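You operate a simulated robot arm through the tools that you are given. There is no shell and no other tool. Be economical: measure what you need, move in short steps, check, and stop when the job is done.

You run a simulated robot arm. Do the job below in one go: nothing can be reset, and whatever is moved stays where it is left.

JOB
Put the white cap on the wheel step. Then take the red cup and leave it on top of the roll of blue tape. Then fetch the blue square plug and set it in the steel parts tray. Then put the inlet plug on top of the small green tin. Then take the water hose coupling and leave it on the side step of the truck. Then take the orange cap and put it on the shelf under the platform. Then put the red bearing block on the rear deck strip. Then fetch the vacuum flask and stand it on the shelf of the tool rack. Keep to this order. Set down upright: white cap, red cup, blue square plug, inlet plug, orange cap, red bearing block, vacuum flask.

It is judged by the outcome, as a careful person would: the job done as asked, and still so three seconds after it is handed in. It fails if anything else is knocked over, pushed out of place, dropped, spilled or broken. A push-on lid holds only when it is set on centred and level and pressed home; a screw cap is set on level and turned clockwise until tight.

ROBOT AND FRAMES
A 5-joint arm with a two-finger parallel gripper on a trunk, on a base that drives. Base frame: it is fixed to the floor where the robot stands at the start and does not move with it; the origin is under the middle of the robot, x ahead of it, y to its left, z up; the surface under the hand at the start is at about z = 850. Lengths are in mm, angles in rad, forces in N, time in s.
It reaches about 1134 mm from its shoulder. Its first joint turns from -2.601 to 2.601 rad. Places, roughly: blue square plug [500, -1000, 1000]; inlet plug (5x5x7 cm) [700, -1900, 700]; orange cap (5x5x7 cm) [1000, -9200, 900]; rear deck strip [-4600, -12900, 1000]; red bearing block (9x5x7 cm) [-4400, -8300, 1000]; red cup (8x7x9 cm) [600, -900, 900]; roll of blue tape (8x7x3 cm) [500, -1600, 900]; shelf of the tool rack (22x66 cm) [2200, -17980, 1040]; shelf under the platform (42x20 cm) [1260, -10120, 800]; side step of the truck (16x80 cm) [3380, 60, 480]; small green tin (7x6x5 cm) [400, -1100, 900]; steel parts tray (15x20x4 cm) [400, -600, 900]; vacuum flask (8x8x27 cm) [3400, -20900, 900]; water hose coupling (4x3x15 cm) [700, -2000, 700]; wheel step (22x25 cm) [1520, 120, 420]; white cap (5x5x7 cm) [500, -200, 900]. Payload 1.57 kg.
The TCP is the grasp point between the finger pads, 30 mm short of the fingertips. In the tool frame z runs along the fingers and y along their closing line. The gripper opens to 110 mm. The fingers are 24 mm wide and 12 mm thick; the gripper's body (48 by 112 mm) begins 78 mm behind the TCP.
Orientation is that of the tool frame in the base frame, as a unit quaternion [x, y, z, w]. With the fingers straight down and closing along the base's y, the tool's x points along the base's -x, its y along +y and its z along -z.

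CONTROLS
- The arm moves only by the tool jog_arm. Its argument "deltas" is a list of rows, each a list of 3 entries, a list of its own where there are three numbers: the turn, a rotation vector about the tool's x, y, z in rad, then the shift along the tool's x, y, z in m, then the opening, from 0 (shut) to 1 (fully open). In form: [[[wx, wy, wz], [x, y, z], grip], ...]. A call has 1 to 20 rows; each row shifts and turns the commanded pose from where the row before left it, along the tool's axes as they then stand. A row lasts 0.2 s, in which the tool goes at most 50 mm and 0.15 rad; a call with a longer step from one row to the next is refused whole, and so is a gripper value outside its range. A pose out of reach is approached as far as the arm can. The call stops where the force on the tool passes 40 N (or 10 N more than at its start, if that is more) or the arm is blocked; 0.2 s more then pass. Each finger travels about 153 mm/s and halts on what it meets, pressing with about 26 N; the grip force reading is that of the motor and also rises with nothing between the fingers. The clock runs only during rows and for 0.2 s after the last one: add rows that do not move to give the fingers time. It gives the time, the measured TCP pose, the force on the tool (base axes), the opening and the grip force at its end, in the units of the frame above (readings bear some noise), with the torque about the TCP (base axes, N m) and any sound that the robot's microphone picked up.
- Cameras (640 x 400 px; columns grow to the right, rows downward): "scene" is now at [-5, 87.1, 1906.7]; the picture's right is [-0.84, -0.54, 0.00], its down [-0.40, 0.63, -0.66] and it looks along [0.36, -0.56, -0.75] (base axes); focal length 280 px, centre (320, 200). "wrist" rides on the gripper at [70, 16, -141] in the tool frame; the picture's right is [-0.23, 0.97, 0.00], its down [-0.86, -0.20, -0.48] and it looks along [-0.47, -0.11, 0.88] (tool axes); focal length 222 px, centre (320, 200). There is no depth. A picture from a camera that has moved, and an enlarged one, comes with that camera's place and axes in the base frame and with its lens.
- capture(camera): a new picture of that camera. No time passes.
- move_column(by): slides the trunk up (or, below 0, down) by that many mm; the arm and the scene camera ride with it, the base frame stays. It gives what a move gives, with no picture.
- roll_base(legs): drives the robot by 1 to 6 legs, each [ahead, turn to the left] in mm and rad, along the robot's own axes; the way and the turn of a leg run together, so that a leg with both is an arc; at most 1500 mm and 3.142 rad a leg. The arm and the cameras ride along, it lands a little off, and it stops where it bumps. It gives what a move gives.
- turn_head(pan, tilt): turns the head with the scene camera to pan (to the left, within 2.705 rad either way) and tilt (down, from -0.506 to 1.204), counted from straight ahead of the robot. It gives what a move gives.
- zoom(camera, box): a new picture of the part [left, top, right, bottom] of that camera's present view, enlarged. No time passes.
- sign_off(): hands the job in; it is judged then, once.

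Go step by step. Nothing tells you exact positions but the pictures and the camera data: compare them with the known pose of the tool, close in by small moves and look again before you grip or let go. The budget is 483 turns and 220 pictures, counting those below and the enlarged ones. Unless the task says otherwise, let go and move clear before handing in.

The tools are called as a command line: name --argument value ..., lists and objects as JSON in quotes. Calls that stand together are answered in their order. jog_arm: Moves the arm, as the interface text tells. Its arguments: {"type":"object","properties":{"deltas":{"type":"array"}},"required":["deltas"]} The other tools are called the same way: move_column (by) slides the trunk up or down; roll_base (legs) drives the base; turn_head (pan, tilt) turns the head that bears the scene camera; capture (camera) takes a picture; zoom (camera, box) takes an enlarged picture of a part of a camera's view; sign_off () hands the job in.

At the start:

```text
time_s: 0.0
tool_pos: [281.6, -531.8, 1195.2]
orientation: [0.005, 1.0, 0.0, 0.0]
ft_force: [-0.1, 0.5, 0.5]
torque: [-0.05, 0.01, -0.05]
finger_gap: 109.9
finger_force: 0.0
trunk travel left (down, up): [-929.0, 41.0]
robot x, y, heading: [-1.4, -12.1, -0.0]
head pan, tilt: [-1.002, 0.848]
```

scene: 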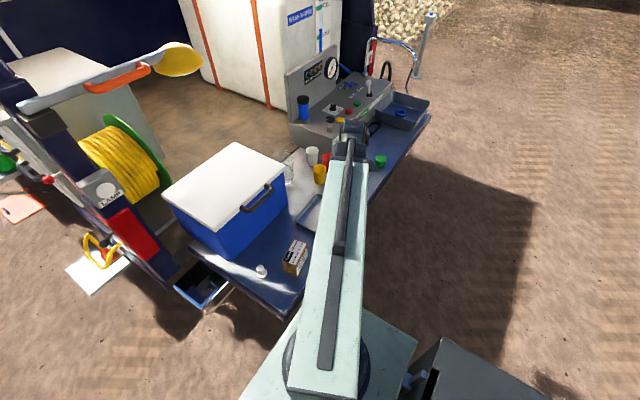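
wrist: 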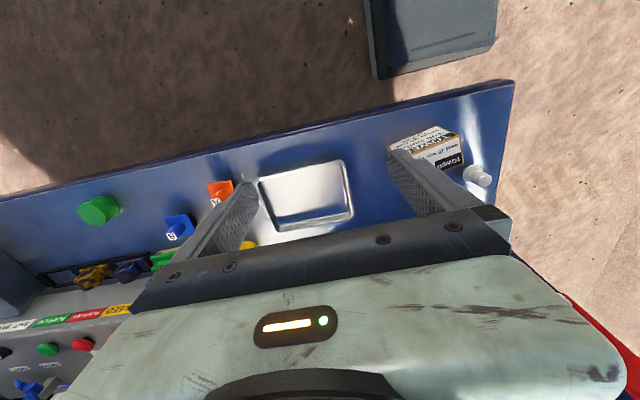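

The white cap shows near (475, -220) on the blue bench. I'll look closer at it and at the wheel step.

zoom --camera "wrist" --box '[370, 90, 530, 210]'

turn_head --pan 0.0 --tilt 0.7

capture --camera "scene"

```text
3.33 times, centred on (450, 150) of wrist
camera zoom: at [212.2, -515.4, 1336.9], right [0.24, 0.97, 0.0], down [0.85, -0.21, 0.48], along [0.47, -0.11, -0.88], focal length 740 px, centre (-113, 367)
```

zoom: 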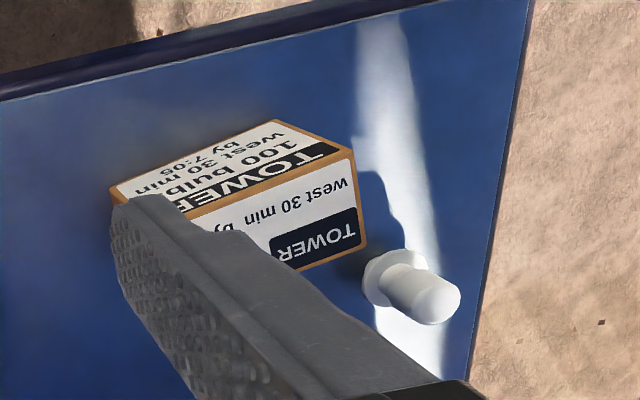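

```text
time_s: 1.3
tool_pos: [281.6, -531.8, 1195.7]
orientation: [0.005, 1.0, 0.0, 0.0]
ft_force: [0.5, 0.1, 0.4]
torque: [0.0, 0.01, 0.01]
finger_gap: 109.8
finger_force: 0.1
trunk travel left (down, up): [-929.0, 41.0]
robot x, y, heading: [-1.7, -13.5, 0.001]
head pan, tilt: [0.0, 0.7]
```

```text
216 pictures are left
camera scene: at [37.8, 153.1, 1918.8], right [0.0, -1.0, 0.0], down [-0.64, 0.0, -0.76], along [0.76, 0.0, -0.64], focal length 280 px, centre (320, 200)
```

scene: 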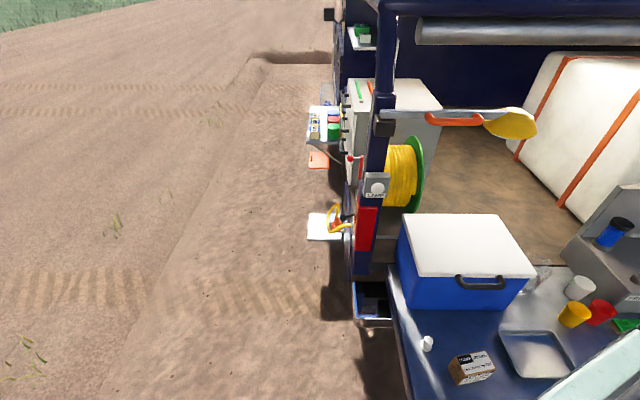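

The cap stands near (475, -226) with the box beside it, and the wheel step is the white plate ahead. I'll move over the cap and turn the closing line to the base x.

jog_arm --deltas '[[[0, 0, 0], [-0.0242, 0.0382, 0.0144], 1], [[0, 0, 0], [-0.0242, 0.0382, 0.0144], 1], [[0, 0, 0], [-0.0242, 0.0382, 0.0144], 1], [[0, 0, 0], [-0.0242, 0.0382, 0.0144], 1], [[0, 0, 0], [-0.0242, 0.0382, 0.0144], 1], [[0, 0, 0], [-0.0242, 0.0382, 0.0144], 1], [[0, 0, 0], [-0.0242, 0.0382, 0.0144], 1], [[0, 0, 0], [-0.0242, 0.0382, 0.0144], 1], [[0, 0, 0.1428], [0, 0, 0], 1], [[0, 0, 0.1428], [0, 0, 0], 1], [[0, 0, 0.1428], [0, 0, 0], 1], [[0, 0, 0.1428], [0, 0, 0], 1], [[0, 0, 0.1428], [0, 0, 0], 1], [[0, 0, 0.1428], [0, 0, 0], 1], [[0, 0, 0.1428], [0, 0, 0], 1], [[0, 0, 0.1428], [0, 0, 0], 1], [[0, 0, 0.1428], [0, 0, 0], 1], [[0, 0, 0.1428], [0, 0, 0], 1]]'

jog_arm --deltas '[[[0, 0, 0.1428], [0, 0, 0], 1], [[0, 0, 0], [0, 0, 0], 1]]'

capture --camera "wrist"

```text
time_s: 5.1
tool_pos: [511.1, -263.9, 1194.6]
orientation: [0.66, 0.751, 0.0, 0.001]
ft_force: [0.5, 0.6, 0.2]
torque: [0.03, 0.01, -0.04]
finger_gap: 109.9
finger_force: 0.0
out of reach, approached as far as the arm can: row 1, 2, 3, 4, 5, 6, 7, 8, 16
trunk travel left (down, up): [-929.0, 41.0]
robot x, y, heading: [-3.5, -17.9, -0.002]
head pan, tilt: [0.0, 0.7]
```

```text
time_s: 5.7
tool_pos: [512.0, -262.9, 1196.4]
orientation: [0.71, 0.705, 0.0, 0.0]
ft_force: [0.5, 0.3, -0.4]
torque: [-0.02, 0.0, 0.0]
finger_gap: 110.0
finger_force: 0.2
trunk travel left (down, up): [-929.0, 41.0]
robot x, y, heading: [-3.4, -14.0, 0.003]
head pan, tilt: [0.0, 0.7]
```

```text
215 pictures are left
camera wrist: at [528.8, -194.4, 1336.9], right [0.97, -0.24, 0.0], down [-0.21, -0.85, 0.48], along [-0.11, -0.46, -0.88], focal length 222 px, centre (320, 200)
```

wrist: 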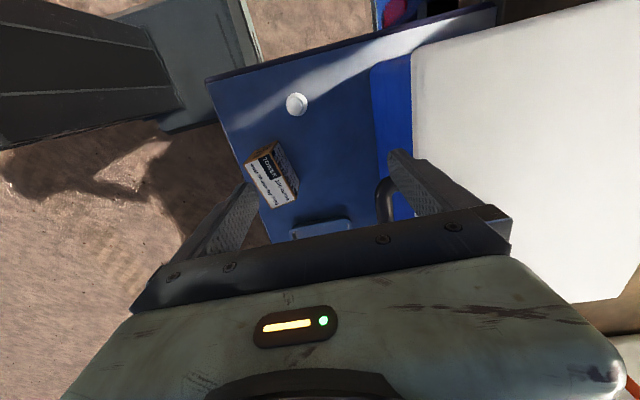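

The arm can't fold in this close, so I'll back the base 250 mm to get comfortable reach.

roll_base --legs '[[-250, 0]]'

capture --camera "wrist"

capture --camera "scene"

```text
time_s: 7.5
tool_pos: [264.8, -263.2, 1195.1]
orientation: [0.71, 0.704, 0.0, 0.0]
ft_force: [0.1, 0.3, -0.6]
torque: [-0.03, -0.02, 0.0]
finger_gap: 110.0
finger_force: 0.0
trunk travel left (down, up): [-929.0, 41.0]
robot x, y, heading: [-247.6, -16.9, 0.005]
head pan, tilt: [0.0, 0.7]
```

```text
214 pictures are left
camera wrist: at [282.3, -193.9, 1337.2], right [0.97, -0.23, 0.0], down [-0.21, -0.85, 0.48], along [-0.11, -0.47, -0.88], focal length 222 px, centre (320, 200)
```

wrist: 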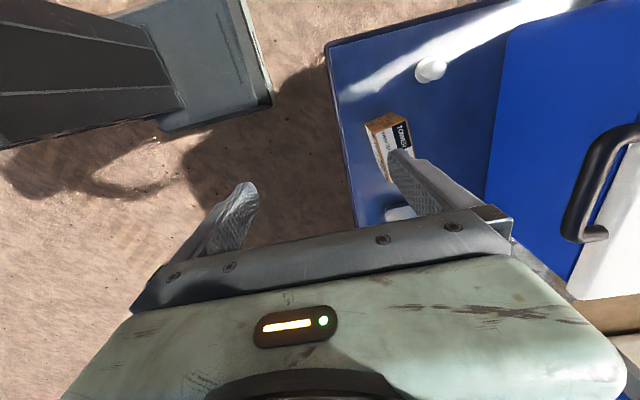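

```text
213 pictures are left
camera scene: at [-209.3, 152.9, 1918.8], right [0.0, -1.0, 0.0], down [-0.64, 0.0, -0.77], along [0.77, 0.0, -0.64], focal length 280 px, centre (320, 200)
```

scene: 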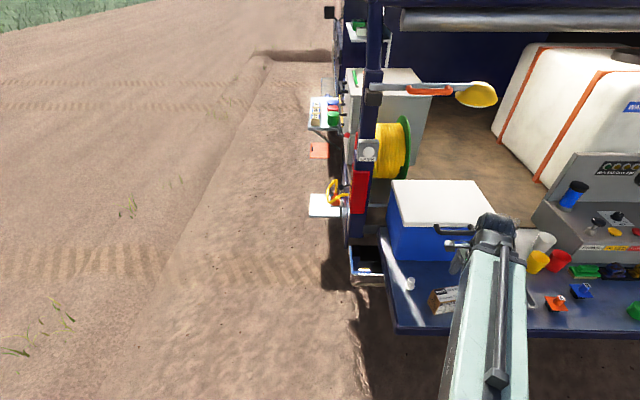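

jog_arm --deltas '[[[0, 0, 0], [0.0061, 0.0304, 0.0279], 1], [[0, 0, 0], [0.0061, 0.0304, 0.0279], 1], [[0, 0, 0], [0.0061, 0.0304, 0.0279], 1], [[0, 0, 0], [0.0061, 0.0304, 0.0279], 1], [[0, 0, 0], [0.0061, 0.0304, 0.0279], 1], [[0, 0, 0], [0.0061, 0.0304, 0.0279], 1], [[0, 0, 0], [0.0061, 0.0304, 0.0279], 1], [[0, 0, 0], [0, 0, 0], 1]]'

capture --camera "wrist"

```text
time_s: 9.3
tool_pos: [478.1, -221.7, 1196.0]
orientation: [0.709, 0.705, 0.0, 0.0]
ft_force: [-0.3, -0.1, 0.0]
torque: [-0.01, -0.01, 0.02]
finger_gap: 109.9
finger_force: 0.0
out of reach, approached as far as the arm can: row 1, 2, 3, 4, 5, 6, 7
trunk travel left (down, up): [-929.0, 41.0]
robot x, y, heading: [-246.4, -15.9, 0.002]
head pan, tilt: [0.0, 0.7]
```

```text
212 pictures are left
camera wrist: at [493.6, -151.1, 1337.0], right [0.97, -0.23, 0.0], down [-0.21, -0.85, 0.48], along [-0.11, -0.47, -0.88], focal length 222 px, centre (320, 200)
```

wrist: 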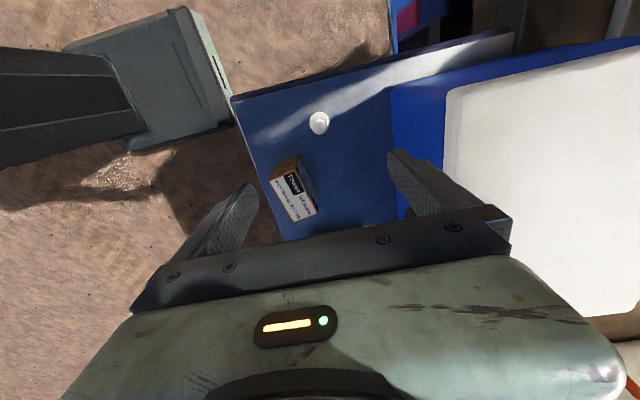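

The arm holds its height here, so I'll use the trunk to lower. The tool is centred over the cap.

move_column --by -220

capture --camera "wrist"

capture --camera "scene"

```text
time_s: 11.6
tool_pos: [477.5, -222.2, 975.5]
orientation: [0.709, 0.705, 0.0, 0.0]
ft_force: [-0.4, -0.1, -0.6]
torque: [0.01, -0.02, -0.03]
finger_gap: 110.2
finger_force: 0.1
trunk travel left (down, up): [-709.0, 261.0]
robot x, y, heading: [-249.6, -17.4, -0.002]
head pan, tilt: [0.0, 0.7]
```

```text
211 pictures are left
camera wrist: at [493.6, -151.3, 1116.9], right [0.97, -0.23, 0.0], down [-0.21, -0.85, 0.48], along [-0.11, -0.47, -0.88], focal length 222 px, centre (320, 200)
```

wrist: 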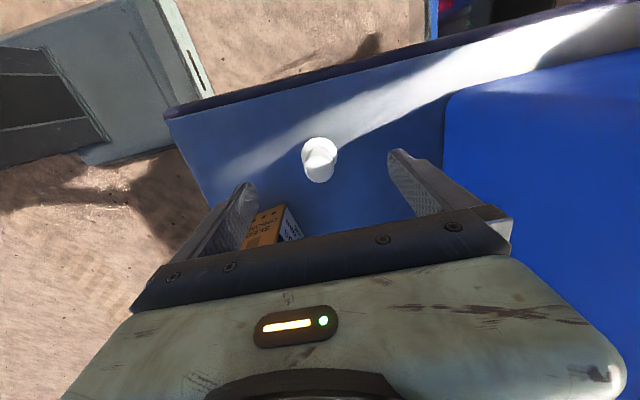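

```text
210 pictures are left
camera scene: at [-208.1, 152.8, 1698.9], right [0.0, -1.0, 0.0], down [-0.64, 0.0, -0.76], along [0.76, 0.0, -0.64], focal length 280 px, centre (320, 200)
```

scene: 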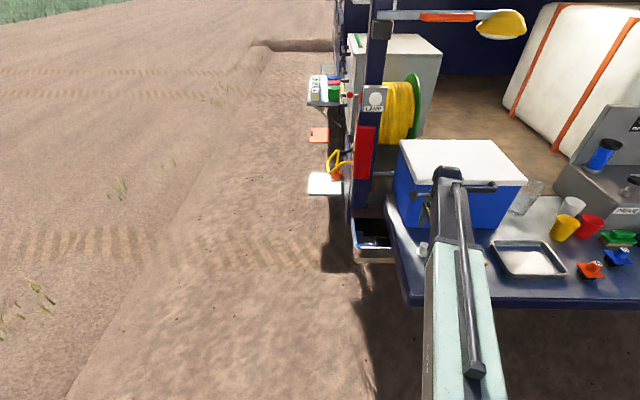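

move_column --by -45

zoom --camera "wrist" --box '[200, 80, 440, 230]'

```text
time_s: 12.5
tool_pos: [476.5, -221.6, 930.9]
orientation: [0.71, 0.705, -0.001, 0.0]
ft_force: [0.0, 0.1, 0.6]
torque: [0.0, 0.01, 0.01]
finger_gap: 110.0
finger_force: 0.0
trunk travel left (down, up): [-664.0, 306.0]
robot x, y, heading: [-245.0, -15.4, 0.003]
head pan, tilt: [0.0, 0.7]
```

```text
2.67 times, centred on (320, 155) of wrist
camera zoom: at [493.6, -151.3, 1071.9], right [0.97, -0.23, 0.0], down [-0.21, -0.85, 0.48], along [-0.11, -0.47, -0.88], focal length 592 px, centre (320, 320)
```

zoom: 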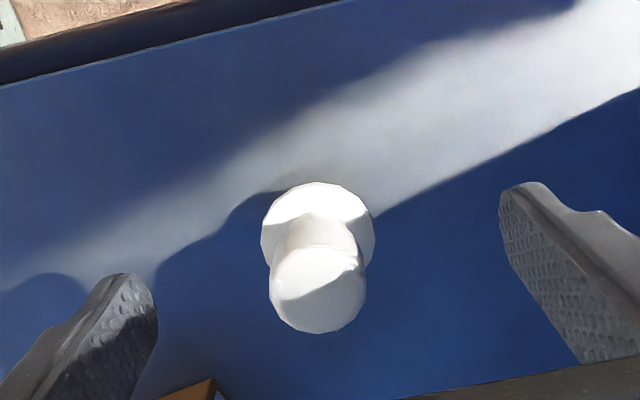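

jog_arm --deltas '[[[0, 0, 0], [-0.006, 0, 0], 1], [[0, 0, 0], [0, 0, 0], 1]]'

move_column --by -32

zoom --camera "wrist" --box '[200, 80, 440, 230]'

```text
time_s: 13.1
tool_pos: [476.2, -226.7, 931.3]
orientation: [0.71, 0.704, 0.001, 0.0]
ft_force: [0.1, 0.0, 0.3]
torque: [-0.01, 0.0, 0.04]
finger_gap: 110.0
finger_force: 0.1
trunk travel left (down, up): [-664.0, 306.0]
robot x, y, heading: [-242.5, -12.8, -0.001]
head pan, tilt: [0.0, 0.7]
```

```text
time_s: 13.8
tool_pos: [475.6, -226.2, 898.1]
orientation: [0.71, 0.705, 0.0, 0.0]
ft_force: [-0.1, 0.5, -0.5]
torque: [0.0, -0.02, 0.02]
finger_gap: 110.0
finger_force: 0.1
trunk travel left (down, up): [-632.0, 338.0]
robot x, y, heading: [-246.4, -15.2, 0.003]
head pan, tilt: [0.0, 0.7]
```

```text
2.67 times, centred on (320, 155) of wrist
camera zoom: at [492.8, -156.9, 1039.8], right [0.97, -0.23, 0.0], down [-0.21, -0.85, 0.48], along [-0.11, -0.47, -0.88], focal length 592 px, centre (320, 320)
```

zoom: 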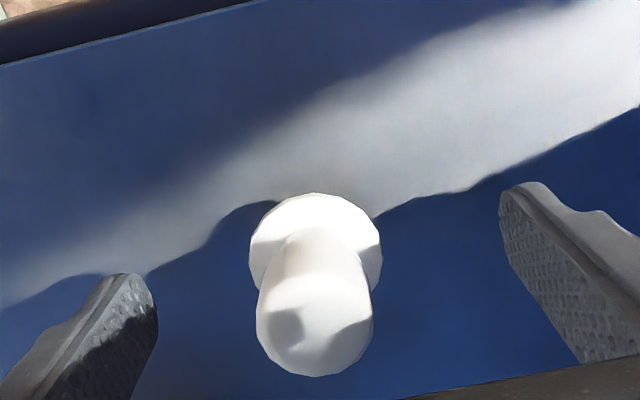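

Fingers straddle the cap; closing.

jog_arm --deltas '[[[0, 0, 0], [-0.002, 0, 0], 0.6], [[0, 0, 0], [0, 0, 0], 0.3], [[0, 0, 0], [0, 0, 0], 0.0], [[0, 0, 0], [0, 0, 0], 0], [[0, 0, 0], [0, 0, 0], 0], [[0, 0, 0], [0, 0, 0], 0]]'

move_column --by 120

capture --camera "wrist"

```text
time_s: 15.2
tool_pos: [476.7, -229.5, 898.6]
orientation: [0.71, 0.705, 0.0, 0.0]
ft_force: [0.5, 0.1, 0.3]
torque: [-0.01, 0.0, 0.01]
finger_gap: 39.3
finger_force: 26.1
trunk travel left (down, up): [-632.0, 338.0]
robot x, y, heading: [-243.8, -18.2, 0.003]
head pan, tilt: [0.0, 0.7]
```

```text
time_s: 16.8
tool_pos: [475.9, -227.8, 1018.8]
orientation: [0.71, 0.705, 0.001, 0.0]
ft_force: [-0.8, -0.6, -0.3]
torque: [-0.02, 0.0, -0.01]
finger_gap: 26.7
finger_force: 26.0
trunk travel left (down, up): [-752.0, 218.0]
robot x, y, heading: [-241.2, -16.7, -0.001]
head pan, tilt: [0.0, 0.7]
```

```text
207 pictures are left
camera wrist: at [493.2, -158.7, 1159.8], right [0.97, -0.23, 0.0], down [-0.21, -0.85, 0.48], along [-0.11, -0.47, -0.88], focal length 222 px, centre (320, 200)
```

wrist: 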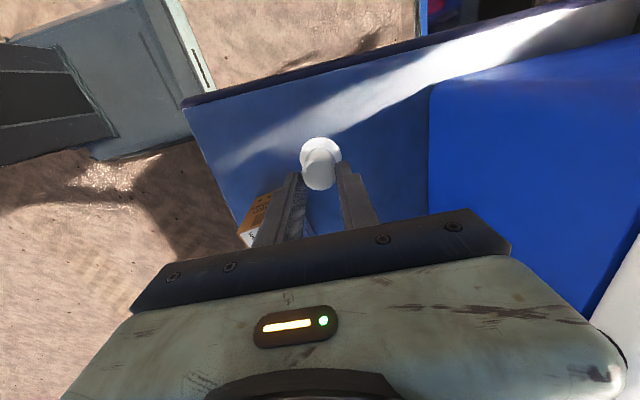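

zoom --camera "wrist" --box '[240, 110, 400, 210]'

capture --camera "scene"

```text
4.00 times, centred on (320, 160) of wrist
camera zoom: at [493.2, -158.7, 1159.8], right [0.97, -0.23, 0.0], down [-0.21, -0.85, 0.48], along [-0.11, -0.47, -0.88], focal length 888 px, centre (320, 360)
```

zoom: 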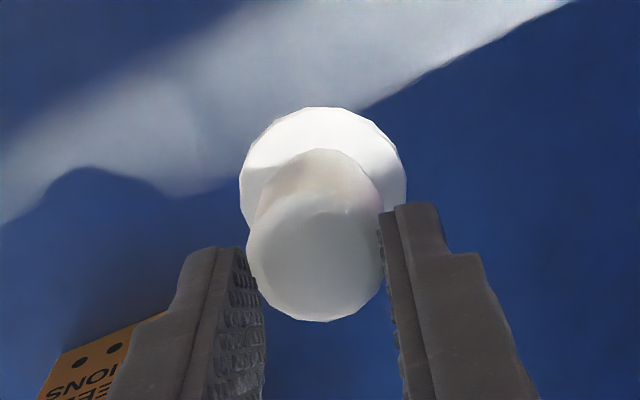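

```text
205 pictures are left
camera scene: at [-207.9, 152.8, 1741.8], right [0.0, -1.0, 0.0], down [-0.64, 0.0, -0.76], along [0.76, 0.0, -0.64], focal length 280 px, centre (320, 200)
```

scene: 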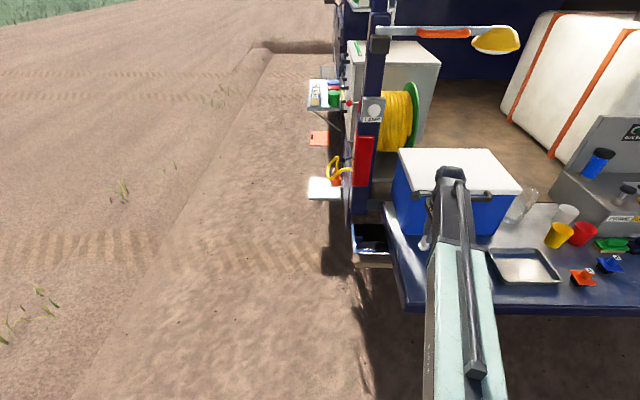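

The cap is held only by its top end, so I'll set it back down and regrip lower.

move_column --by -85

zoom --camera "wrist" --box '[240, 110, 400, 210]'

```text
time_s: 18.0
tool_pos: [475.8, -227.8, 934.8]
orientation: [0.709, 0.705, 0.0, 0.0]
ft_force: [2.7, 1.4, 13.1]
torque: [0.12, -0.18, 0.01]
finger_gap: 26.8
finger_force: 26.7
trunk travel left (down, up): [-667.0, 303.0]
robot x, y, heading: [-245.8, -12.5, 0.004]
head pan, tilt: [0.0, 0.7]
```

```text
4.00 times, centred on (320, 160) of wrist
camera zoom: at [492.4, -158.3, 1075.5], right [0.97, -0.23, 0.0], down [-0.21, -0.85, 0.48], along [-0.11, -0.47, -0.88], focal length 888 px, centre (320, 360)
```

zoom: 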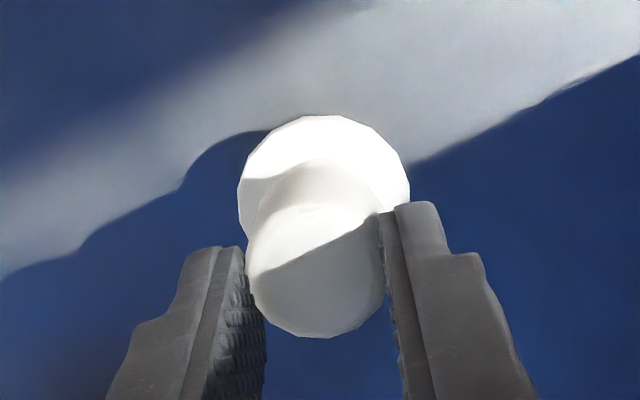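

It touches the deck at TCP 935. I'll open, drop to TCP 913, and regrip the stem above the flange.

jog_arm --deltas '[[[0, 0, 0], [0, 0, 0], 0.5], [[0, 0, 0], [0, 0, 0], 0.6], [[0, 0, 0], [0, 0, 0], 0.6]]'

move_column --by -20

zoom --camera "wrist" --box '[240, 110, 400, 210]'

jog_arm --deltas '[[[0, 0, 0], [0, 0, 0], 0.3], [[0, 0, 0], [0, 0, 0], 0.0], [[0, 0, 0], [0, 0, 0], 0.0], [[0, 0, 0], [0, 0, 0], 0], [[0, 0, 0], [0, 0, 0], 0], [[0, 0, 0], [0, 0, 0], 0]]'

zoom --camera "wrist" --box '[240, 110, 400, 210]'

```text
time_s: 18.8
tool_pos: [475.9, -228.9, 933.2]
orientation: [0.71, 0.705, 0.001, 0.0]
ft_force: [-0.3, 0.1, -0.1]
torque: [0.01, -0.02, -0.01]
finger_gap: 65.9
finger_force: 0.1
trunk travel left (down, up): [-667.0, 303.0]
robot x, y, heading: [-247.6, -14.8, 0.001]
head pan, tilt: [0.0, 0.7]
```

```text
time_s: 19.4
tool_pos: [475.7, -228.2, 914.9]
orientation: [0.709, 0.705, 0.0, 0.0]
ft_force: [-0.3, 0.0, -0.3]
torque: [0.03, -0.01, 0.02]
finger_gap: 66.2
finger_force: 0.1
trunk travel left (down, up): [-647.0, 323.0]
robot x, y, heading: [-249.3, -13.0, -0.003]
head pan, tilt: [0.0, 0.7]
```

```text
4.00 times, centred on (320, 160) of wrist
camera zoom: at [493.0, -158.7, 1054.8], right [0.97, -0.23, 0.0], down [-0.21, -0.85, 0.48], along [-0.11, -0.47, -0.88], focal length 888 px, centre (320, 360)
```

zoom: 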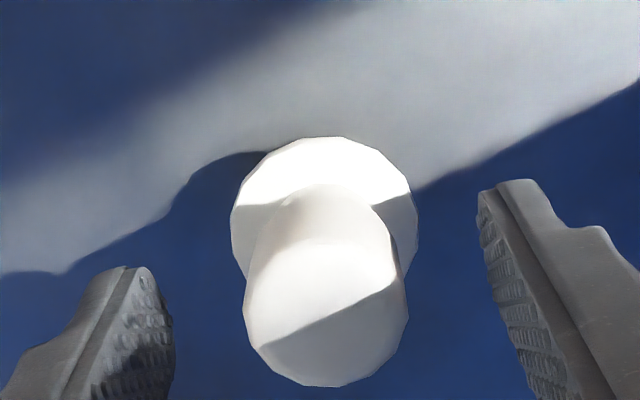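

```text
time_s: 20.8
tool_pos: [477.1, -228.4, 913.3]
orientation: [0.71, 0.705, 0.0, 0.0]
ft_force: [0.7, -0.1, -0.2]
torque: [0.0, -0.02, 0.01]
finger_gap: 26.4
finger_force: 26.3
trunk travel left (down, up): [-647.0, 323.0]
robot x, y, heading: [-248.7, -13.1, 0.001]
head pan, tilt: [0.0, 0.7]
```

```text
4.00 times, centred on (320, 160) of wrist
camera zoom: at [493.1, -158.7, 1054.9], right [0.97, -0.23, 0.0], down [-0.21, -0.85, 0.48], along [-0.11, -0.47, -0.88], focal length 888 px, centre (320, 360)
```

zoom: 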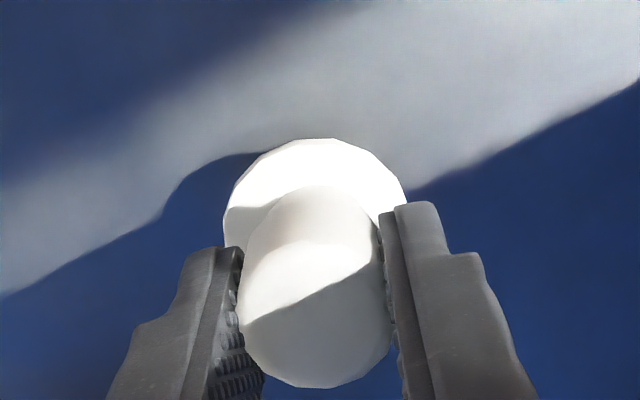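

The cap is now firmly held on its stem. I'll lift, back off, and drive round to the left of the truck for the wheel step.

move_column --by 170

roll_base --legs '[[-300, 0], [0, 0.372], [777, 0], [600, 0], [0, -0.372]]'

turn_head --pan -0.5 --tilt 0.9

capture --camera "scene"

capture --camera "wrist"

```text
time_s: 22.8
tool_pos: [476.1, -228.6, 1083.8]
orientation: [0.71, 0.704, -0.001, -0.001]
ft_force: [-0.1, 0.1, -0.6]
torque: [-0.01, -0.04, -0.05]
finger_gap: 26.8
finger_force: 25.6
trunk travel left (down, up): [-817.0, 153.0]
robot x, y, heading: [-246.6, -15.3, 0.006]
head pan, tilt: [0.0, 0.7]
```

```text
time_s: 33.7
tool_pos: [1430.3, 232.7, 1083.4]
orientation: [0.715, 0.699, 0.0, 0.0]
ft_force: [0.2, 0.0, -1.0]
torque: [-0.02, 0.01, 0.01]
finger_gap: 26.5
finger_force: 26.0
trunk travel left (down, up): [-817.0, 153.0]
robot x, y, heading: [710.9, 467.6, -0.007]
head pan, tilt: [0.0, 0.7]
```

```text
time_s: 34.6
tool_pos: [1430.8, 232.3, 1084.9]
orientation: [0.715, 0.699, 0.0, 0.0]
ft_force: [-0.3, -0.3, -0.7]
torque: [0.0, 0.04, 0.02]
finger_gap: 26.6
finger_force: 25.9
trunk travel left (down, up): [-817.0, 153.0]
robot x, y, heading: [710.6, 463.8, -0.007]
head pan, tilt: [-0.499, 0.901]
```

```text
201 pictures are left
camera scene: at [732.1, 596.9, 1790.7], right [-0.48, -0.87, 0.0], down [-0.69, 0.38, -0.62], along [0.54, -0.3, -0.78], focal length 280 px, centre (320, 200)
```

scene: 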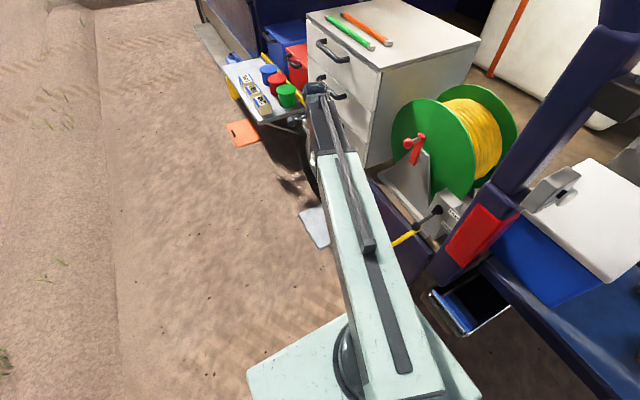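

```text
200 pictures are left
camera wrist: at [1447.6, 301.9, 1224.8], right [0.97, -0.25, 0.0], down [-0.22, -0.85, 0.48], along [-0.12, -0.46, -0.88], focal length 222 px, centre (320, 200)
```

wrist: 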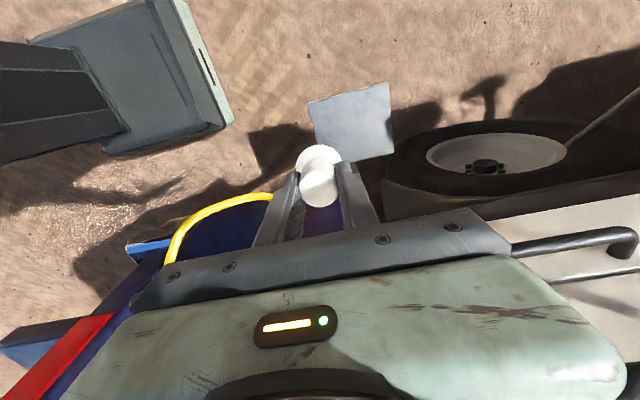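

jog_arm --deltas '[[[0, 0, 0], [-0.023, 0.034, 0], 0], [[0, 0, 0], [-0.023, 0.034, 0], 0], [[0, 0, 0], [-0.022, 0.032, 0], 0], [[0, 0, 0], [0, 0, 0], 0]]'

move_column --by -300

capture --camera "wrist"

turn_head --pan -0.3 --tilt 0.8

capture --camera "scene"

```text
time_s: 35.6
tool_pos: [1526.4, 160.8, 1083.8]
orientation: [0.716, 0.698, 0.0, 0.001]
ft_force: [-0.8, 0.4, -0.1]
torque: [0.0, 0.02, 0.02]
finger_gap: 26.6
finger_force: 26.1
trunk travel left (down, up): [-817.0, 153.0]
robot x, y, heading: [711.1, 463.0, -0.008]
head pan, tilt: [-0.499, 0.901]
```

```text
time_s: 38.6
tool_pos: [1527.0, 161.2, 784.1]
orientation: [0.716, 0.698, 0.0, 0.0]
ft_force: [0.2, -0.3, -1.3]
torque: [0.0, -0.01, -0.03]
finger_gap: 26.6
finger_force: 26.0
trunk travel left (down, up): [-517.0, 453.0]
robot x, y, heading: [710.6, 463.8, -0.007]
head pan, tilt: [-0.499, 0.901]
```

```text
199 pictures are left
camera wrist: at [1544.9, 230.9, 924.8], right [0.97, -0.25, 0.0], down [-0.22, -0.85, 0.48], along [-0.12, -0.46, -0.88], focal length 222 px, centre (320, 200)
```

wrist: 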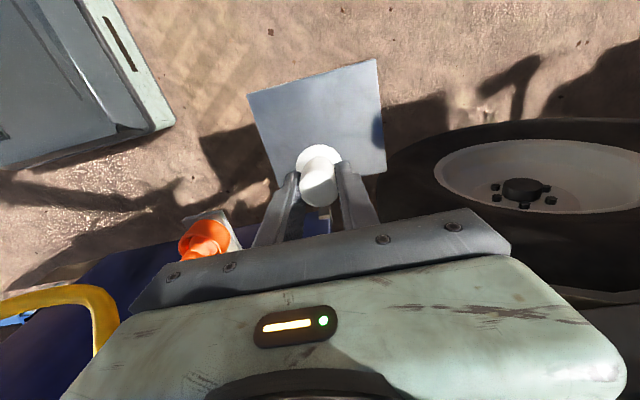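

```text
time_s: 39.3
tool_pos: [1527.2, 161.6, 782.8]
orientation: [0.716, 0.699, 0.001, 0.0]
ft_force: [-0.1, -0.1, -0.4]
torque: [-0.01, 0.0, -0.01]
finger_gap: 26.5
finger_force: 26.3
trunk travel left (down, up): [-517.0, 453.0]
robot x, y, heading: [711.8, 464.9, -0.005]
head pan, tilt: [-0.3, 0.799]
```

```text
198 pictures are left
camera scene: at [742.9, 608.9, 1498.6], right [-0.3, -0.95, 0.0], down [-0.68, 0.22, -0.7], along [0.66, -0.21, -0.72], focal length 280 px, centre (320, 200)
```

scene: 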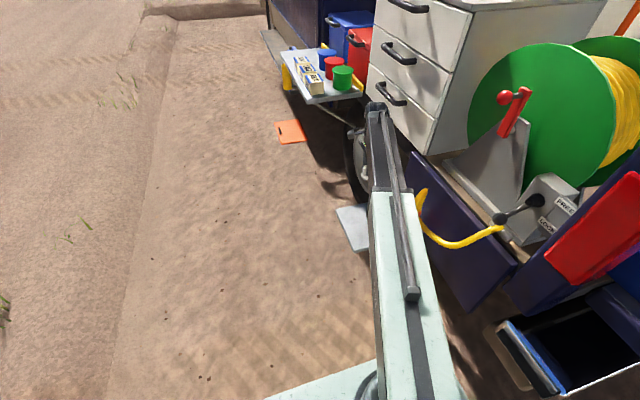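

The step spans about x 1400–1650, y 20–243, and the tool is over it. Lowering.

move_column --by -265

capture --camera "wrist"

```text
time_s: 42.0
tool_pos: [1526.5, 161.7, 518.4]
orientation: [0.716, 0.699, 0.0, 0.0]
ft_force: [-0.5, -0.3, -0.2]
torque: [0.0, 0.0, -0.01]
finger_gap: 26.3
finger_force: 25.6
trunk travel left (down, up): [-252.0, 718.0]
robot x, y, heading: [708.5, 466.5, -0.007]
head pan, tilt: [-0.3, 0.799]
```

```text
197 pictures are left
camera wrist: at [1544.9, 230.8, 659.8], right [0.97, -0.25, 0.0], down [-0.22, -0.85, 0.48], along [-0.12, -0.46, -0.88], focal length 222 px, centre (320, 200)
```

wrist: 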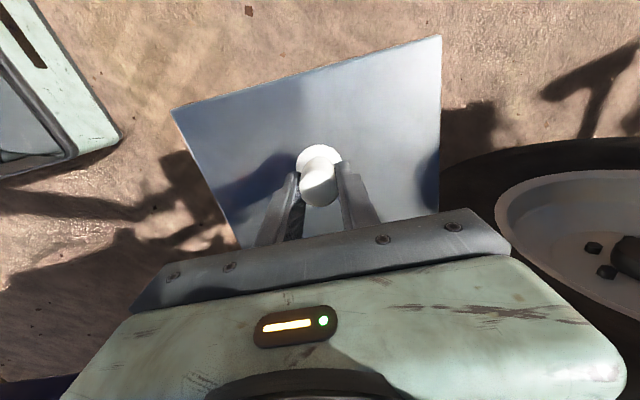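

move_column --by -22

move_column --by -7

move_column --by -5

zoom --camera "wrist" --box '[240, 110, 400, 210]'

```text
time_s: 42.7
tool_pos: [1526.4, 160.2, 495.9]
orientation: [0.716, 0.698, 0.0, 0.001]
ft_force: [0.1, 0.0, -0.4]
torque: [-0.02, 0.0, 0.02]
finger_gap: 26.6
finger_force: 26.0
trunk travel left (down, up): [-230.0, 740.0]
robot x, y, heading: [712.7, 470.0, -0.008]
head pan, tilt: [-0.3, 0.799]
```

```text
time_s: 43.3
tool_pos: [1526.7, 162.2, 489.4]
orientation: [0.716, 0.698, 0.001, 0.0]
ft_force: [0.1, -0.2, -0.7]
torque: [0.0, 0.01, -0.03]
finger_gap: 26.7
finger_force: 26.2
trunk travel left (down, up): [-223.0, 747.0]
robot x, y, heading: [712.3, 464.2, -0.004]
head pan, tilt: [-0.3, 0.799]
```

```text
time_s: 43.8
tool_pos: [1525.7, 160.5, 484.5]
orientation: [0.715, 0.699, 0.0, 0.0]
ft_force: [0.3, 0.0, -0.4]
torque: [0.0, -0.01, 0.0]
finger_gap: 26.8
finger_force: 25.6
trunk travel left (down, up): [-218.0, 752.0]
robot x, y, heading: [711.5, 467.5, -0.013]
head pan, tilt: [-0.3, 0.799]
```

```text
4.00 times, centred on (320, 160) of wrist
camera zoom: at [1544.9, 230.9, 625.8], right [0.97, -0.25, 0.0], down [-0.22, -0.85, 0.48], along [-0.12, -0.46, -0.88], focal length 888 px, centre (320, 360)
```

zoom: 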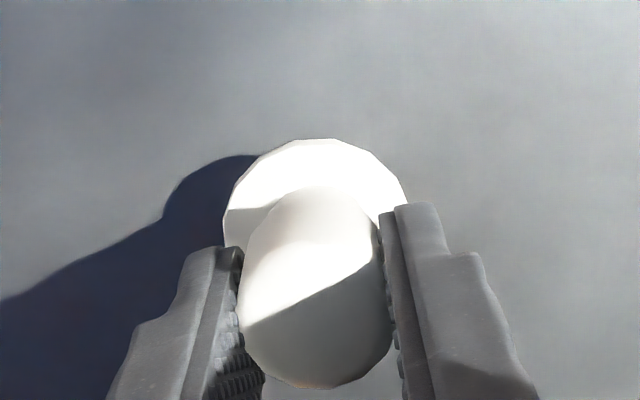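

move_column --by -3

move_column --by -3

```text
time_s: 44.3
tool_pos: [1525.7, 162.0, 484.6]
orientation: [0.716, 0.698, 0.001, 0.002]
ft_force: [3.5, -1.7, 21.2]
torque: [0.0, -0.22, -0.02]
finger_gap: 26.3
finger_force: 25.6
trunk travel left (down, up): [-215.0, 755.0]
robot x, y, heading: [708.5, 463.3, -0.01]
head pan, tilt: [-0.3, 0.799]
```

```text
time_s: 44.9
tool_pos: [1526.8, 162.2, 481.7]
orientation: [0.715, 0.699, 0.001, 0.001]
ft_force: [6.1, -1.5, 38.6]
torque: [0.02, -0.35, 0.0]
finger_gap: 26.4
finger_force: 25.6
trunk travel left (down, up): [-212.0, 758.0]
robot x, y, heading: [711.3, 468.7, -0.011]
head pan, tilt: [-0.3, 0.799]
```

Contact made; ease off a little, release, and rise.

move_column --by 4

jog_arm --deltas '[[[0, 0, 0], [0, 0, 0], 0.4], [[0, 0, 0], [0, 0, 0], 0.7], [[0, 0, 0], [0, 0, 0], 0.7]]'

move_column --by 100

capture --camera "wrist"

```text
time_s: 45.4
tool_pos: [1525.5, 161.3, 481.8]
orientation: [0.715, 0.699, -0.001, 0.0]
ft_force: [-1.0, 0.8, -0.5]
torque: [0.01, 0.0, -0.02]
finger_gap: 26.3
finger_force: 25.8
trunk travel left (down, up): [-216.0, 754.0]
robot x, y, heading: [710.8, 463.9, -0.006]
head pan, tilt: [-0.3, 0.799]
```

```text
time_s: 46.2
tool_pos: [1527.9, 161.0, 482.6]
orientation: [0.715, 0.699, -0.001, 0.0]
ft_force: [-1.0, 0.1, 0.2]
torque: [-0.02, 0.0, -0.03]
finger_gap: 77.0
finger_force: 0.0
trunk travel left (down, up): [-216.0, 754.0]
robot x, y, heading: [713.4, 463.0, -0.011]
head pan, tilt: [-0.3, 0.799]
```

```text
time_s: 47.5
tool_pos: [1526.4, 161.2, 583.1]
orientation: [0.715, 0.699, 0.0, 0.0]
ft_force: [0.5, 0.1, -0.2]
torque: [0.0, 0.0, -0.01]
finger_gap: 77.1
finger_force: 0.1
trunk travel left (down, up): [-316.0, 654.0]
robot x, y, heading: [713.7, 468.3, -0.006]
head pan, tilt: [-0.3, 0.799]
```

```text
195 pictures are left
camera wrist: at [1544.9, 230.8, 723.8], right [0.97, -0.25, 0.0], down [-0.22, -0.85, 0.48], along [-0.12, -0.46, -0.88], focal length 222 px, centre (320, 200)
```

wrist: 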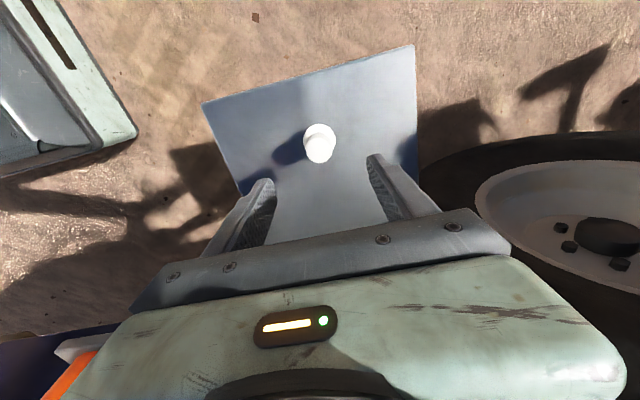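

White cap stands on the step. Now I raise the trunk and look behind to the right before driving round to the bench.

move_column --by 600

turn_head --pan -2.4 --tilt 0.6

capture --camera "scene"

```text
refused: 600 is not a number from -400 to 400
```

```text
time_s: 49.5
tool_pos: [1526.6, 161.8, 582.8]
orientation: [0.716, 0.698, 0.001, 0.0]
ft_force: [0.2, -0.3, 0.5]
torque: [-0.03, -0.01, -0.01]
finger_gap: 76.9
finger_force: 0.1
trunk travel left (down, up): [-316.0, 654.0]
robot x, y, heading: [707.4, 465.6, -0.004]
head pan, tilt: [-2.4, 0.6]
```

```text
194 pictures are left
camera scene: at [600.4, 574.1, 1314.5], right [-0.67, 0.74, 0.0], down [0.42, 0.38, -0.83], along [-0.61, -0.55, -0.56], focal length 280 px, centre (320, 200)
```

scene: 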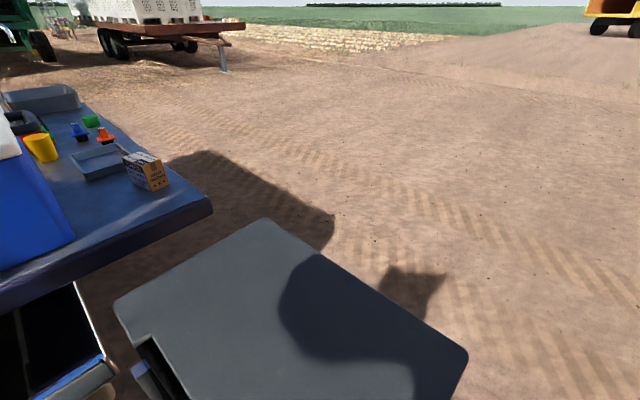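

The dark box is my own rear and the ground is clear. Raising, then driving round to face the bench's right part.

move_column --by 400

move_column --by 200

roll_base --legs '[[-1300, 0], [0, -1.57], [1450, 0], [0, 1.57]]'

turn_head --pan 0 --tilt 0.55

capture --camera "scene"

capture --camera "wrist"

```text
time_s: 53.4
tool_pos: [1526.1, 160.7, 982.1]
orientation: [0.715, 0.699, 0.0, 0.0]
ft_force: [-0.1, 0.4, 0.6]
torque: [0.0, 0.04, 0.0]
finger_gap: 76.8
finger_force: 0.0
trunk travel left (down, up): [-716.0, 254.0]
robot x, y, heading: [708.6, 466.4, -0.001]
head pan, tilt: [-2.4, 0.6]
```

```text
time_s: 55.5
tool_pos: [1527.1, 161.2, 1182.2]
orientation: [0.716, 0.698, 0.0, 0.0]
ft_force: [-0.2, -0.2, 0.2]
torque: [0.02, -0.01, 0.01]
finger_gap: 77.2
finger_force: 0.1
trunk travel left (down, up): [-916.0, 54.0]
robot x, y, heading: [711.1, 465.4, -0.004]
head pan, tilt: [-2.4, 0.6]
```

```text
time_s: 76.6
tool_pos: [251.6, -1311.5, 1181.6]
orientation: [0.71, 0.704, -0.001, 0.0]
ft_force: [0.5, -0.1, 0.2]
torque: [-0.01, 0.02, -0.01]
finger_gap: 77.1
finger_force: 0.0
trunk travel left (down, up): [-916.0, 54.0]
robot x, y, heading: [-569.0, -1050.9, -0.002]
head pan, tilt: [-2.4, 0.6]
```

```text
time_s: 78.8
tool_pos: [250.9, -1312.1, 1182.3]
orientation: [0.71, 0.704, 0.0, 0.0]
ft_force: [-0.2, 0.5, -0.5]
torque: [-0.03, 0.05, 0.0]
finger_gap: 76.9
finger_force: 0.0
trunk travel left (down, up): [-916.0, 54.0]
robot x, y, heading: [-568.3, -1049.9, 0.001]
head pan, tilt: [0.0, 0.55]
```

```text
193 pictures are left
camera scene: at [-525.5, -883.2, 1919.0], right [0.0, -1.0, 0.0], down [-0.52, 0.0, -0.85], along [0.85, 0.0, -0.52], focal length 280 px, centre (320, 200)
```

scene: 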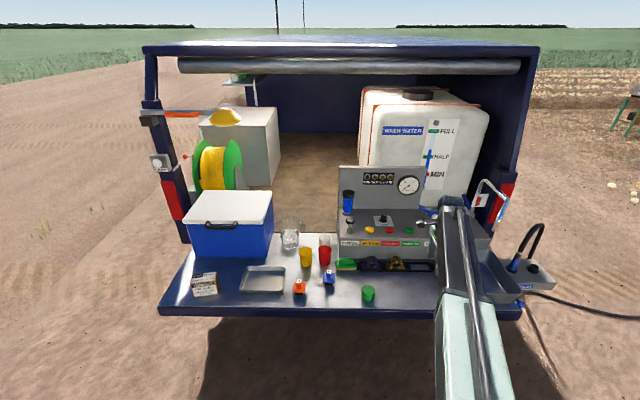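

```text
192 pictures are left
camera wrist: at [268.1, -1242.0, 1323.8], right [0.97, -0.24, 0.0], down [-0.21, -0.85, 0.48], along [-0.11, -0.47, -0.88], focal length 222 px, centre (320, 200)
```

wrist: 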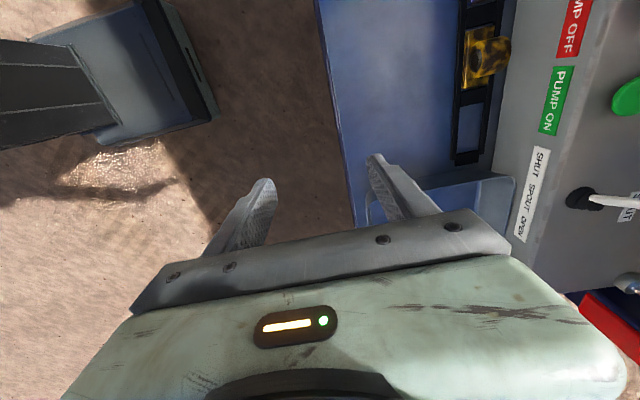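

zoom --camera "scene" --box '[240, 200, 440, 325]'

```text
3.20 times, centred on (340, 262) of scene
camera zoom: at [-525.5, -883.2, 1919.0], right [0.0, -1.0, 0.0], down [-0.52, 0.0, -0.85], along [0.85, 0.0, -0.52], focal length 898 px, centre (256, 0)
```

zoom: 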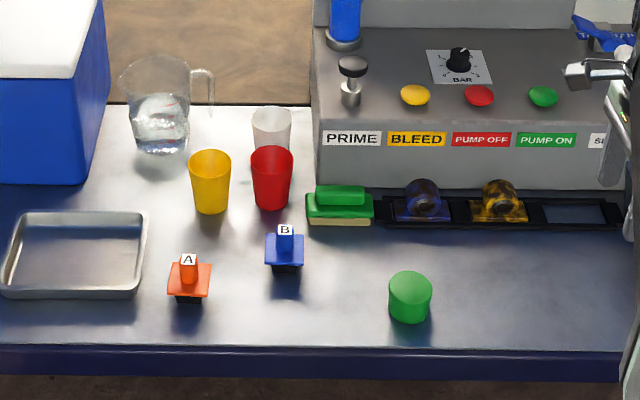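

Red cup is near (582, -909), with the yellow and white cups and the panel close by. I'll swing the arm over in front of it, turn the fingers 45° for clearance, then drive ahead.

jog_arm --deltas '[[[0, 0, 0], [0.0448, -0.002, 0], 0.75], [[0, 0, 0], [0.0448, -0.002, 0], 0.75], [[0, 0, 0], [0.0448, -0.002, 0], 0.75], [[0, 0, 0], [0.0448, -0.002, 0], 0.75], [[0, 0, 0], [0.0448, -0.002, 0], 0.75], [[0, 0, 0], [0.0448, -0.002, 0], 0.75], [[0, 0, 0], [0.0448, -0.002, 0], 0.75], [[0, 0, 0], [0.0448, -0.002, 0], 0.75], [[0, 0, 0], [0.0448, -0.002, 0], 0.75], [[0, 0, 0.131], [0, 0, 0], 0.75], [[0, 0, 0.131], [0, 0, 0], 0.75], [[0, 0, 0.131], [0, 0, 0], 0.75], [[0, 0, 0.131], [0, 0, 0], 0.75], [[0, 0, 0.131], [0, 0, 0], 0.75], [[0, 0, 0.131], [0, 0, 0], 0.75]]'

roll_base --legs '[[350, 0]]'

capture --camera "wrist"

capture --camera "scene"

```text
time_s: 82.0
tool_pos: [235.3, -908.3, 1182.4]
orientation: [0.926, 0.377, 0.001, 0.001]
ft_force: [-0.2, 0.6, -0.5]
torque: [0.0, -0.01, -0.02]
finger_gap: 82.3
finger_force: 0.0
trunk travel left (down, up): [-916.0, 54.0]
robot x, y, heading: [-568.6, -1050.0, -0.0]
head pan, tilt: [0.0, 0.55]
```

```text
time_s: 84.3
tool_pos: [593.3, -909.3, 1182.7]
orientation: [0.926, 0.376, 0.0, -0.001]
ft_force: [-0.6, 0.0, 0.6]
torque: [0.0, 0.02, 0.03]
finger_gap: 82.6
finger_force: 0.0
trunk travel left (down, up): [-916.0, 54.0]
robot x, y, heading: [-212.5, -1048.0, -0.004]
head pan, tilt: [0.0, 0.55]
```

```text
190 pictures are left
camera wrist: at [655.3, -872.8, 1323.3], right [0.52, -0.86, 0.0], down [-0.75, -0.46, 0.48], along [-0.41, -0.25, -0.88], focal length 222 px, centre (320, 200)
```

wrist: 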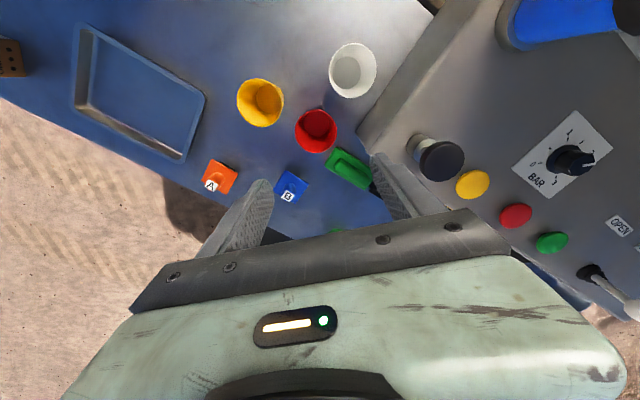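

```text
189 pictures are left
camera scene: at [-167.3, -883.4, 1918.9], right [0.0, -1.0, 0.0], down [-0.52, 0.0, -0.85], along [0.85, 0.0, -0.52], focal length 280 px, centre (320, 200)
```

scene: 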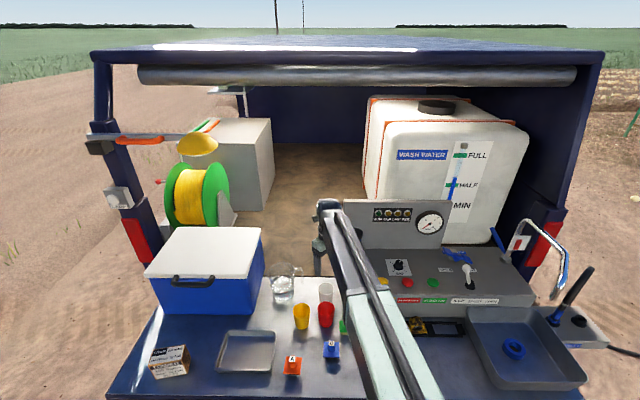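

jog_arm --deltas '[[[0, 0, 0], [-0.005, -0.0063, 0], 0.77], [[0, 0, 0], [0, 0, 0], 0.77]]'

move_column --by -190

capture --camera "wrist"

```text
time_s: 84.9
tool_pos: [584.9, -908.2, 1182.4]
orientation: [0.926, 0.379, 0.0, 0.001]
ft_force: [-0.3, -0.3, 0.8]
torque: [0.0, -0.01, 0.03]
finger_gap: 84.6
finger_force: 0.2
trunk travel left (down, up): [-916.0, 54.0]
robot x, y, heading: [-212.3, -1049.6, -0.003]
head pan, tilt: [0.0, 0.55]
```

```text
time_s: 87.0
tool_pos: [585.5, -908.3, 993.5]
orientation: [0.926, 0.377, 0.0, 0.0]
ft_force: [0.4, -0.1, 0.1]
torque: [0.0, 0.03, 0.02]
finger_gap: 84.7
finger_force: 0.0
trunk travel left (down, up): [-726.0, 244.0]
robot x, y, heading: [-212.4, -1053.9, -0.002]
head pan, tilt: [0.0, 0.55]
```

```text
188 pictures are left
camera wrist: at [646.1, -871.1, 1133.9], right [0.52, -0.86, 0.0], down [-0.75, -0.46, 0.48], along [-0.41, -0.25, -0.88], focal length 222 px, centre (320, 200)
```

wrist: 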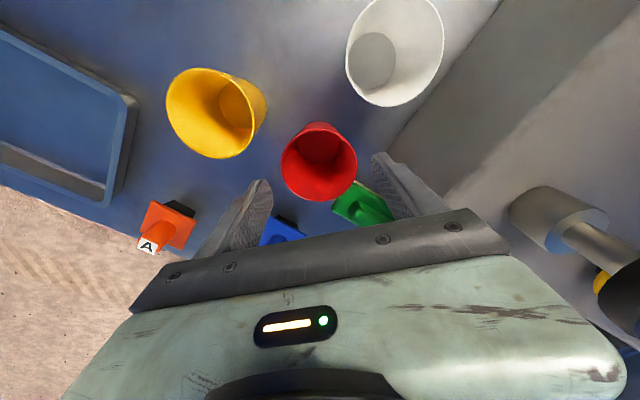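

jog_arm --deltas '[[[0, 0, 0], [0.003, 0, 0], 0.77], [[0, 0, 0], [0, 0, 0], 0.77]]'

move_column --by -50

capture --camera "wrist"

```text
time_s: 87.6
tool_pos: [586.6, -905.3, 994.0]
orientation: [0.926, 0.378, 0.0, 0.0]
ft_force: [-1.1, 0.1, 0.0]
torque: [-0.02, -0.03, -0.01]
finger_gap: 84.5
finger_force: 0.0
trunk travel left (down, up): [-726.0, 244.0]
robot x, y, heading: [-208.8, -1051.3, 0.002]
head pan, tilt: [0.0, 0.55]
```

```text
time_s: 88.5
tool_pos: [585.8, -907.3, 942.0]
orientation: [0.926, 0.377, 0.0, 0.0]
ft_force: [-0.8, -0.1, 0.0]
torque: [0.0, 0.0, -0.03]
finger_gap: 84.5
finger_force: 0.1
trunk travel left (down, up): [-676.0, 294.0]
robot x, y, heading: [-209.2, -1055.2, -0.001]
head pan, tilt: [0.0, 0.55]
```

```text
187 pictures are left
camera wrist: at [647.8, -869.1, 1083.8], right [0.52, -0.86, 0.0], down [-0.75, -0.46, 0.48], along [-0.41, -0.25, -0.88], focal length 222 px, centre (320, 200)
```

wrist: 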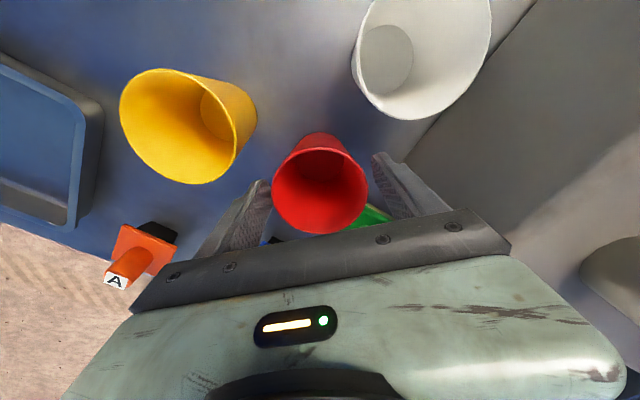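

move_column --by -36

jog_arm --deltas '[[[0, 0, 0], [0, 0, 0], 0.6], [[0, 0, 0], [0, 0, 0], 0.5], [[0, 0, 0], [0, 0, 0], 0.4], [[0, 0, 0], [0, 0, 0], 0.3], [[0, 0, 0], [0, 0, 0], 0.3], [[0, 0, 0], [0, 0, 0], 0.3]]'

capture --camera "wrist"

```text
time_s: 89.3
tool_pos: [585.6, -905.7, 905.8]
orientation: [0.926, 0.377, 0.0, 0.0]
ft_force: [0.0, 0.3, 0.7]
torque: [0.01, -0.01, 0.01]
finger_gap: 84.7
finger_force: 0.0
trunk travel left (down, up): [-640.0, 330.0]
robot x, y, heading: [-211.6, -1047.6, -0.0]
head pan, tilt: [0.0, 0.55]
```

```text
time_s: 90.7
tool_pos: [587.0, -906.5, 907.1]
orientation: [0.926, 0.378, 0.0, 0.0]
ft_force: [0.7, 0.6, -0.1]
torque: [-0.04, 0.0, 0.0]
finger_gap: 69.6
finger_force: 25.9
trunk travel left (down, up): [-640.0, 330.0]
robot x, y, heading: [-210.7, -1052.4, -0.004]
head pan, tilt: [0.0, 0.55]
```

```text
186 pictures are left
camera wrist: at [647.9, -869.1, 1047.8], right [0.52, -0.86, 0.0], down [-0.75, -0.46, 0.48], along [-0.41, -0.25, -0.88], focal length 222 px, centre (320, 200)
```

wrist: 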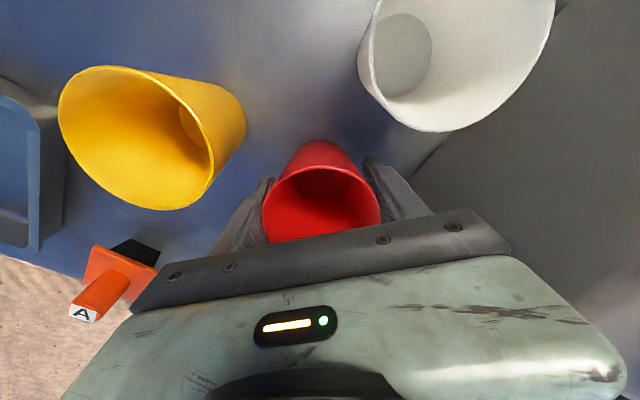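

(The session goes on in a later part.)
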